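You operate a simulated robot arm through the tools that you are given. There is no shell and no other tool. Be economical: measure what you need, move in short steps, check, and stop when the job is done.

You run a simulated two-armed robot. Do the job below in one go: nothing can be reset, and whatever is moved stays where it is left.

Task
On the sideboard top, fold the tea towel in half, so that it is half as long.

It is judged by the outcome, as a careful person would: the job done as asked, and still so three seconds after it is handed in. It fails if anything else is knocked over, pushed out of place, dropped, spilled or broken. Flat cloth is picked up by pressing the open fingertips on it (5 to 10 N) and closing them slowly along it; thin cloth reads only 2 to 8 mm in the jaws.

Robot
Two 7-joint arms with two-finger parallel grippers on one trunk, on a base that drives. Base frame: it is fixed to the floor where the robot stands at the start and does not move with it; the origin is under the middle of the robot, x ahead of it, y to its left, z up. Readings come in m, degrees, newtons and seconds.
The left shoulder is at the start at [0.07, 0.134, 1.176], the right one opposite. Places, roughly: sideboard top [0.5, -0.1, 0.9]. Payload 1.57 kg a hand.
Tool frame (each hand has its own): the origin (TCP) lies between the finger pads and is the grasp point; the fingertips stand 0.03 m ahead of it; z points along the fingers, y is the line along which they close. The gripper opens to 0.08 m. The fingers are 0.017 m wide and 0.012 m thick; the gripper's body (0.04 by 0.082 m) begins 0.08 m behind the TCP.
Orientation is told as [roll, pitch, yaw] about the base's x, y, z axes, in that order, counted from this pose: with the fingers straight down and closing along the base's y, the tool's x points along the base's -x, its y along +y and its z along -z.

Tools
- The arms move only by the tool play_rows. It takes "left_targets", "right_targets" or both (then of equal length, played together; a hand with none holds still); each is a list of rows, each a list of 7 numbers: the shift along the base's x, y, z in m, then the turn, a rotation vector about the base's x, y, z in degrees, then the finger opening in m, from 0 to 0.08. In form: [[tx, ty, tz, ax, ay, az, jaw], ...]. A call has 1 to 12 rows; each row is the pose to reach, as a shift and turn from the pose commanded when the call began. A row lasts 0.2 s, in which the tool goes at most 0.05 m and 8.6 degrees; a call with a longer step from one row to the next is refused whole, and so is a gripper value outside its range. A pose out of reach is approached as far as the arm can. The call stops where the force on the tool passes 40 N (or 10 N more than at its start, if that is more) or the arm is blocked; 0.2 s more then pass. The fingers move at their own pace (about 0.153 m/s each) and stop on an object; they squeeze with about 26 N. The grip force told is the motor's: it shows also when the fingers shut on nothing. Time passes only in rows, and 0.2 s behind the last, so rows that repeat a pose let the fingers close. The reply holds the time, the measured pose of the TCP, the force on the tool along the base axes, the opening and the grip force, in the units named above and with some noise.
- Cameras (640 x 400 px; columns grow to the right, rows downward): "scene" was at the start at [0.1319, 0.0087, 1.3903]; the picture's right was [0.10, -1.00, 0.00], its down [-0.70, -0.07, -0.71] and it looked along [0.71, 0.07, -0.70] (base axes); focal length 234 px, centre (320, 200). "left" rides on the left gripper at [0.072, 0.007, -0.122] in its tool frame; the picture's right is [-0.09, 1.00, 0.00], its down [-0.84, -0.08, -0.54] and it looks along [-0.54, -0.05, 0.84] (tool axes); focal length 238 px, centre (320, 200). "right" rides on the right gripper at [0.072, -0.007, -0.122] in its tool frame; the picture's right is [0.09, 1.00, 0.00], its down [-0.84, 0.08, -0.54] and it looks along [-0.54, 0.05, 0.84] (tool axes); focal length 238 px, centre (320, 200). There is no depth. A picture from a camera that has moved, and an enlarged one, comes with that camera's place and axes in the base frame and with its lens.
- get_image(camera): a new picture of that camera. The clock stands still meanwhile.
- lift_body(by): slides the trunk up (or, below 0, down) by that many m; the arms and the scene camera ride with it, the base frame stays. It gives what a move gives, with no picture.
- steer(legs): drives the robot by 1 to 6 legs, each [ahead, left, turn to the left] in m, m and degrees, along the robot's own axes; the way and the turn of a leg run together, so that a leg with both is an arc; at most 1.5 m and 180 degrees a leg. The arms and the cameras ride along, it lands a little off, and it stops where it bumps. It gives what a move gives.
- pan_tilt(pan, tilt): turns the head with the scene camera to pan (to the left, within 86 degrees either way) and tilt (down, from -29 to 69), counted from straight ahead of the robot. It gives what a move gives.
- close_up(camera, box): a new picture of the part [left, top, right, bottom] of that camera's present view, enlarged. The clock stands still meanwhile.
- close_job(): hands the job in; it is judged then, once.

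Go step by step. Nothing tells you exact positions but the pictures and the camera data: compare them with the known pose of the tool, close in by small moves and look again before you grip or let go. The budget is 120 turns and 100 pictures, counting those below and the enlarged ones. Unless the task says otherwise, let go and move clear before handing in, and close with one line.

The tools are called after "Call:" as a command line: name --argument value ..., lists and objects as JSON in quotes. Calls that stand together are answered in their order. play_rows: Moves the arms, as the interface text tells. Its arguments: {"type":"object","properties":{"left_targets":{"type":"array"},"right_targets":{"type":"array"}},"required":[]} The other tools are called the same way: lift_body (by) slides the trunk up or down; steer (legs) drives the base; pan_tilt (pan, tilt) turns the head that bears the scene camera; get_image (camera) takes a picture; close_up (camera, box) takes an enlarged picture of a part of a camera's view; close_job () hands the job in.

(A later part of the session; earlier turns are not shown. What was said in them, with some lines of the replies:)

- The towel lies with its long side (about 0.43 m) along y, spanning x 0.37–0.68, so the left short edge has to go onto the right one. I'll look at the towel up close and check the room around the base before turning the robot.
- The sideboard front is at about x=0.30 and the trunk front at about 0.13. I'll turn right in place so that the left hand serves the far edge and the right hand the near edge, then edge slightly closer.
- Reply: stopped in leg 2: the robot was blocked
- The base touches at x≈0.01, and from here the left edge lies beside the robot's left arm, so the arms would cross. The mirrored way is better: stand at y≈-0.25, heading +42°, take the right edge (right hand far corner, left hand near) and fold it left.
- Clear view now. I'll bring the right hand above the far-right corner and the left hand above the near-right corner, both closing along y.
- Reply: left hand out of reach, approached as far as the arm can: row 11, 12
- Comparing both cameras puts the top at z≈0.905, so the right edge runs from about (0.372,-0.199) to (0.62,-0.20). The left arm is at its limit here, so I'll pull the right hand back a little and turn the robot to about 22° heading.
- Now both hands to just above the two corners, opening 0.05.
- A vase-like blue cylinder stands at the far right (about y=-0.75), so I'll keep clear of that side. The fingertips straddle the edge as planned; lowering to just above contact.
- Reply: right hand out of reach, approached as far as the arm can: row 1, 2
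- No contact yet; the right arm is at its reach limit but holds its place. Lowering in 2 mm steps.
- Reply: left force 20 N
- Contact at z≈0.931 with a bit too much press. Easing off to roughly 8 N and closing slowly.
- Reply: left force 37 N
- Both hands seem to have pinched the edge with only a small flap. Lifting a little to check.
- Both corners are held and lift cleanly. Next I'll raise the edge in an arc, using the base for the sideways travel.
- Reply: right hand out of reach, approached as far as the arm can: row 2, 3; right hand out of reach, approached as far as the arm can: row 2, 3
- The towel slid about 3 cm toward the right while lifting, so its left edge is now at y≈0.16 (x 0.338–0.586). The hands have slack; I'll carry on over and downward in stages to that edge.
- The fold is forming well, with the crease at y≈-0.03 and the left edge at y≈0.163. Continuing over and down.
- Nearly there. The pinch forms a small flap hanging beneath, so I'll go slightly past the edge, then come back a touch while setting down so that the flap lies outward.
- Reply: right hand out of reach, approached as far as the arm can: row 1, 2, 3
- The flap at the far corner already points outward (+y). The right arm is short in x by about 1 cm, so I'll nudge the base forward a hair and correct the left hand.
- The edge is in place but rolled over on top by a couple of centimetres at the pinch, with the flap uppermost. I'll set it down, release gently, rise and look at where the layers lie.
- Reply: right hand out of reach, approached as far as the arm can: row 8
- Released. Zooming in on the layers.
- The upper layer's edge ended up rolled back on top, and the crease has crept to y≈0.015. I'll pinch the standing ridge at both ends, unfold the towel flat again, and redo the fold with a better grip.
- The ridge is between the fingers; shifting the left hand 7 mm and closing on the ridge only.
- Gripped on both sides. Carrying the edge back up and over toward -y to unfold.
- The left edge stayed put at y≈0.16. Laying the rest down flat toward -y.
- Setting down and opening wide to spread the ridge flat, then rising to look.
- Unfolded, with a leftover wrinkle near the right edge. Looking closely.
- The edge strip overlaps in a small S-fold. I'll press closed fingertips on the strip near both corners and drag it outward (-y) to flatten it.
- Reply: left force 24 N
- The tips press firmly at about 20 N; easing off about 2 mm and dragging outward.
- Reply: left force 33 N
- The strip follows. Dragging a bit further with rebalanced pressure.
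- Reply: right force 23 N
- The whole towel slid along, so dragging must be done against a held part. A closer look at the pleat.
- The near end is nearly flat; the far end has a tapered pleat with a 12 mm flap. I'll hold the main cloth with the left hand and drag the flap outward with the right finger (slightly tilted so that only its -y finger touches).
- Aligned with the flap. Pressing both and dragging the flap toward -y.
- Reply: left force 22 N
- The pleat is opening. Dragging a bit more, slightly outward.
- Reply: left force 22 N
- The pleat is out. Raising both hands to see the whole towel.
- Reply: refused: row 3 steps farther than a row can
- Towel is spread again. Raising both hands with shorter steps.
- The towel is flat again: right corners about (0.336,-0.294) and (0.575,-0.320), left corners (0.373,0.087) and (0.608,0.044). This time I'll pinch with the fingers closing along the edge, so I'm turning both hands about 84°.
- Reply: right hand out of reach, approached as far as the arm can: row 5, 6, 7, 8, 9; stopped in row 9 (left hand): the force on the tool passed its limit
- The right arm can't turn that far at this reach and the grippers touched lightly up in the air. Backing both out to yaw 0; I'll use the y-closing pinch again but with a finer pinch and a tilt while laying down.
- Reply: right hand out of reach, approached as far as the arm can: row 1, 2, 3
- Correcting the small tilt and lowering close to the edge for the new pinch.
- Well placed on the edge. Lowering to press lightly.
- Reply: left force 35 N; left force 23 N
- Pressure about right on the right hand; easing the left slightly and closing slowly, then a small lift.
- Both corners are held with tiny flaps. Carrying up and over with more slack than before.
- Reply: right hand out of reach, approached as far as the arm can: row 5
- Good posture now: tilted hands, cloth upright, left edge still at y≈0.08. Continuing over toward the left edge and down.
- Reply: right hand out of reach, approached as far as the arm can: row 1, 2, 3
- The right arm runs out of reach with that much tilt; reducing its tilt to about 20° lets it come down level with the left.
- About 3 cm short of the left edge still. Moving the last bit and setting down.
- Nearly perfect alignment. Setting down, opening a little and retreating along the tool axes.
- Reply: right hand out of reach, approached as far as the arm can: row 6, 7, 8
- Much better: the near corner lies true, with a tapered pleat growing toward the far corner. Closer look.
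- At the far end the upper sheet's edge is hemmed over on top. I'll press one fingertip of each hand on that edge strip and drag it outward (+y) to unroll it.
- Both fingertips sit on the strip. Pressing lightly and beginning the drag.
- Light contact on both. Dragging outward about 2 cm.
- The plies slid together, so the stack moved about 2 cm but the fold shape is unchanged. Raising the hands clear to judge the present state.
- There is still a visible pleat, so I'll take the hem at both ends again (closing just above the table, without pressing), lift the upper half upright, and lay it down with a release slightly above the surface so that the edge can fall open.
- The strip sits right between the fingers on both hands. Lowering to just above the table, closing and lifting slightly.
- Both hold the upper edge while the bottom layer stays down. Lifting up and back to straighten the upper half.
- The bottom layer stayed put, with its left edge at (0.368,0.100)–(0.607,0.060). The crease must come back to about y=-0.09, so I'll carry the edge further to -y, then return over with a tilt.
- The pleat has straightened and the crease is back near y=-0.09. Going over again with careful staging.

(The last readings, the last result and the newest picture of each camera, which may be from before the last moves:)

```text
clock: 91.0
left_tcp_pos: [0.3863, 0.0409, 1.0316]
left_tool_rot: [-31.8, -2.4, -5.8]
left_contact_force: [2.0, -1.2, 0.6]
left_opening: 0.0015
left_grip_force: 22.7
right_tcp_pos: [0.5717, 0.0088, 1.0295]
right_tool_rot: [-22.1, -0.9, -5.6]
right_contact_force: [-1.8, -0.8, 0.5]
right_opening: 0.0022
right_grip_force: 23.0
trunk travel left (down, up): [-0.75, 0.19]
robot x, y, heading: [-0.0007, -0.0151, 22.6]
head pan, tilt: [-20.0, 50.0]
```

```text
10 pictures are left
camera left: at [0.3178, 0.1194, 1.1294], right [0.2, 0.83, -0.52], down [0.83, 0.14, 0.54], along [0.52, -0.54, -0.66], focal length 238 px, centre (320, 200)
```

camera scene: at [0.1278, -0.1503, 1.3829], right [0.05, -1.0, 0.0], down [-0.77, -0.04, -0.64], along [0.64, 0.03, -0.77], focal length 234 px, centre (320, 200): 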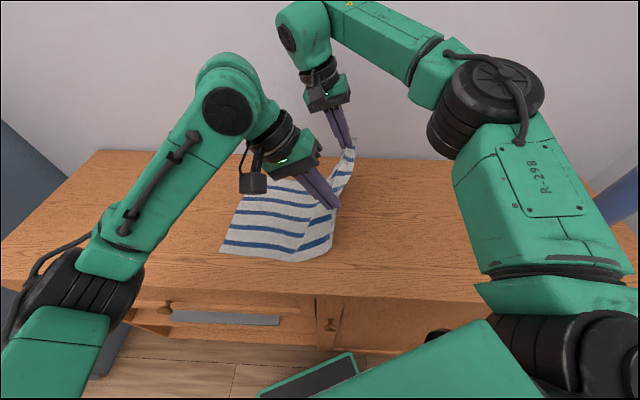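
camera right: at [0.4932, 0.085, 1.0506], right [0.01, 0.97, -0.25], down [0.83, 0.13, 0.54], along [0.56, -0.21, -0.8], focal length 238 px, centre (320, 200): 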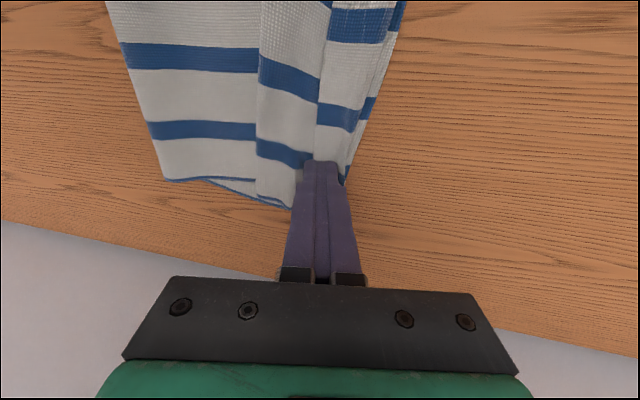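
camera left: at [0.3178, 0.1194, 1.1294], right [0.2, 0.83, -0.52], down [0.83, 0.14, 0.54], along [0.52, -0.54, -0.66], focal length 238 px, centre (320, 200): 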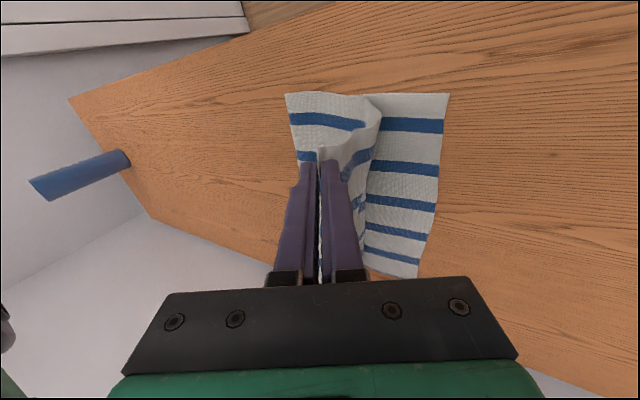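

Bottom edge is at (0.367,0.090)–(0.60,0.066). Lowering to about 3 cm above it, 2–3 cm inside, then releasing there so the edge falls open.

Call:
play_rows --left_targets '[[0, 0.008, -0.018, 0, 0, 0, 0], [0, 0.018, -0.036, 0, 0, 0, 0], [0, 0.028, -0.054, 0, 0, 0, 0], [0, 0.036, -0.068, 0, 0, 0, 0], [0, 0.038, -0.072, 0, 0, 0, 0]]' --right_targets '[[-0.002, 0.008, -0.018, 0, 0, 0, 0], [-0.002, 0.018, -0.036, 0, 0, 0, 0], [-0.002, 0.028, -0.054, 0, 0, 0, 0], [-0.002, 0.038, -0.068, 0, 0, 0, 0], [-0.002, 0.041, -0.072, 0, 0, 0, 0]]'

Call:
get_image --camera "left"

Call:
get_image --camera "right"

```text
clock: 92.2
left_tcp_pos: [0.3875, 0.0823, 0.9607]
left_tool_rot: [-32.0, -2.4, -5.8]
left_contact_force: [1.0, 0.0, 0.0]
left_opening: 0.0018
left_grip_force: 23.0
right_tcp_pos: [0.5715, 0.0528, 0.9587]
right_tool_rot: [-22.2, -1.1, -5.7]
right_contact_force: [-0.3, 0.9, 0.1]
right_opening: 0.0018
right_grip_force: 23.6
trunk travel left (down, up): [-0.75, 0.19]
robot x, y, heading: [0.0063, -0.015, 22.7]
head pan, tilt: [-20.0, 50.0]
```

```text
9 pictures are left
camera left: at [0.318, 0.1615, 1.057], right [0.2, 0.83, -0.52], down [0.83, 0.14, 0.54], along [0.52, -0.54, -0.66], focal length 238 px, centre (320, 200)
```

left: 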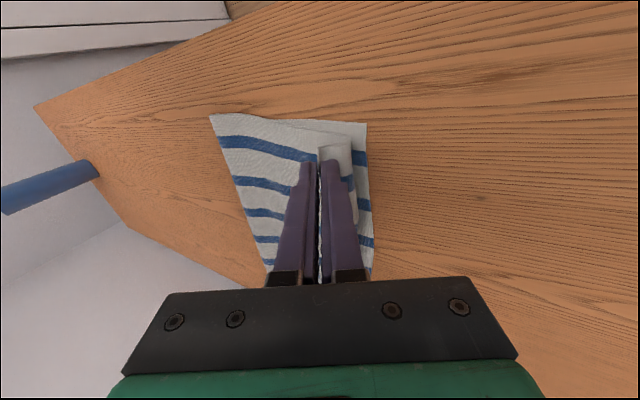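

```text
8 pictures are left
camera right: at [0.5015, 0.0979, 1.0713], right [0.01, 0.93, -0.38], down [0.85, 0.19, 0.49], along [0.52, -0.33, -0.79], focal length 238 px, centre (320, 200)
```

right: 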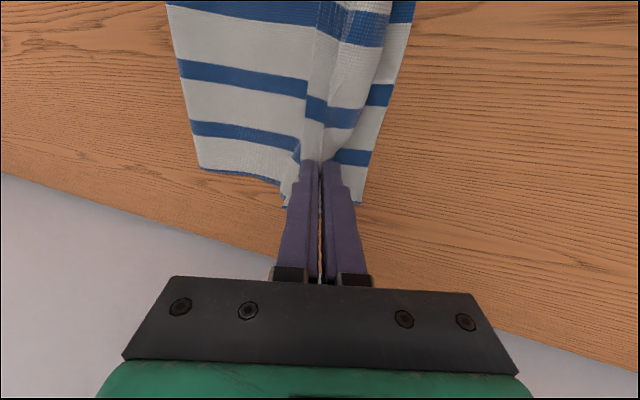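

Well aligned. Releasing here and backing out along the tool axes.

Call:
play_rows --left_targets '[[0, 0, 0, 0, 0, 0, 0.02], [0, 0, 0, 0, 0, 0, 0.03], [0, 0.005, 0.008, 0, 0, 0, 0.03], [0, 0.016, 0.025, 0, 0, 0, 0.03], [0, 0.035, 0.055, 0, 0, 0, 0.03], [0, 0.055, 0.09, 0, 0, 0, 0.03], [0, 0.075, 0.12, 0, 0, 0, 0.03]]' --right_targets '[[0, 0, 0, 0, 0, 0, 0.02], [0, 0, 0, 0, 0, 0, 0.03], [0, 0.003, 0.009, 0, 0, 0, 0.03], [0, 0.01, 0.027, 0, 0, 0, 0.03], [0, 0.02, 0.06, 0, 0, 0, 0.03], [0, 0.02, 0.09, 0, 0, 0, 0.03], [0, 0.02, 0.11, 0, 0, 0, 0.03]]'

Call:
close_up --camera "scene" --box '[240, 160, 380, 280]'

```text
clock: 93.8
left_tcp_pos: [0.3873, 0.1575, 1.0803]
left_tool_rot: [-32.0, -2.4, -5.9]
left_contact_force: [-0.3, -0.4, 0.5]
left_opening: 0.0301
left_grip_force: 0.1
right_tcp_pos: [0.5698, 0.0717, 1.0476]
right_tool_rot: [-22.1, -1.0, -5.6]
right_contact_force: [0.6, -0.5, -0.5]
right_opening: 0.0298
right_grip_force: 0.1
right hand out of reach, approached as far as the arm can: row 7
trunk travel left (down, up): [-0.75, 0.19]
robot x, y, heading: [0.0045, -0.0096, 22.6]
head pan, tilt: [-20.0, 50.0]
```

```text
3.33 times, centred on (310, 220) of scene
camera zoom: at [0.1279, 0.0118, 1.3828], right [0.05, -1.0, 0.0], down [-0.77, -0.04, -0.64], along [0.64, 0.03, -0.77], focal length 782 px, centre (353, 133)
```

zoom: 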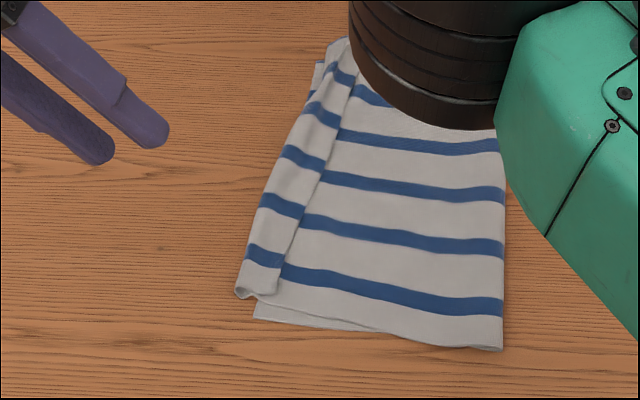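

The pleat is gone; only a narrow turned-up hem at the open edge remains. Checking the far end.

Call:
get_image --camera "right"

Call:
get_image --camera "left"

```text
6 pictures are left
camera right: at [0.4993, 0.118, 1.1601], right [0.01, 0.93, -0.38], down [0.85, 0.19, 0.49], along [0.52, -0.32, -0.79], focal length 238 px, centre (320, 200)
```

right: 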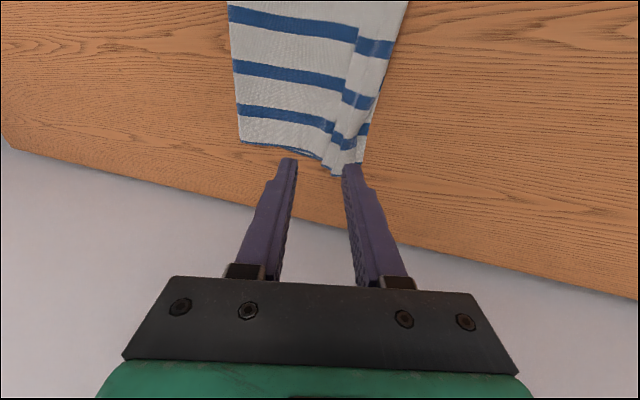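

```text
5 pictures are left
camera left: at [0.3185, 0.236, 1.1761], right [0.2, 0.83, -0.52], down [0.83, 0.14, 0.53], along [0.52, -0.54, -0.66], focal length 238 px, centre (320, 200)
```

left: 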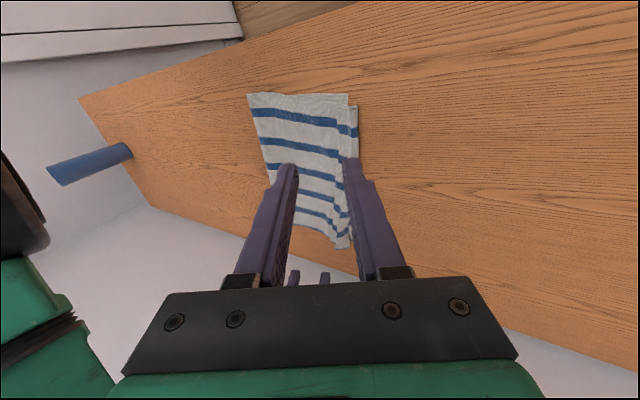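

The towel lies folded in half, about 0.18 m long where it was 0.39 m. The open edges roughly coincide, apart from a narrow hem turned up at the edge. Both hands are empty and clear above it, and nothing else has moved, so I'm handing in.

Call:
close_job

```text
The job is handed in.
```

I folded the tea towel in half on the sideboard top, so it is now about 0.18 m long instead of 0.39 m. The open edges line up to roughly 2 cm, but about 2 cm of the upper edge is still turned up on top as a narrow hem. It took several tries, so the towel now lies about 10 cm to the right of where it started. While positioning, the base stopped once against something low near the sideboard; nothing looked moved or knocked over in the later pictures.
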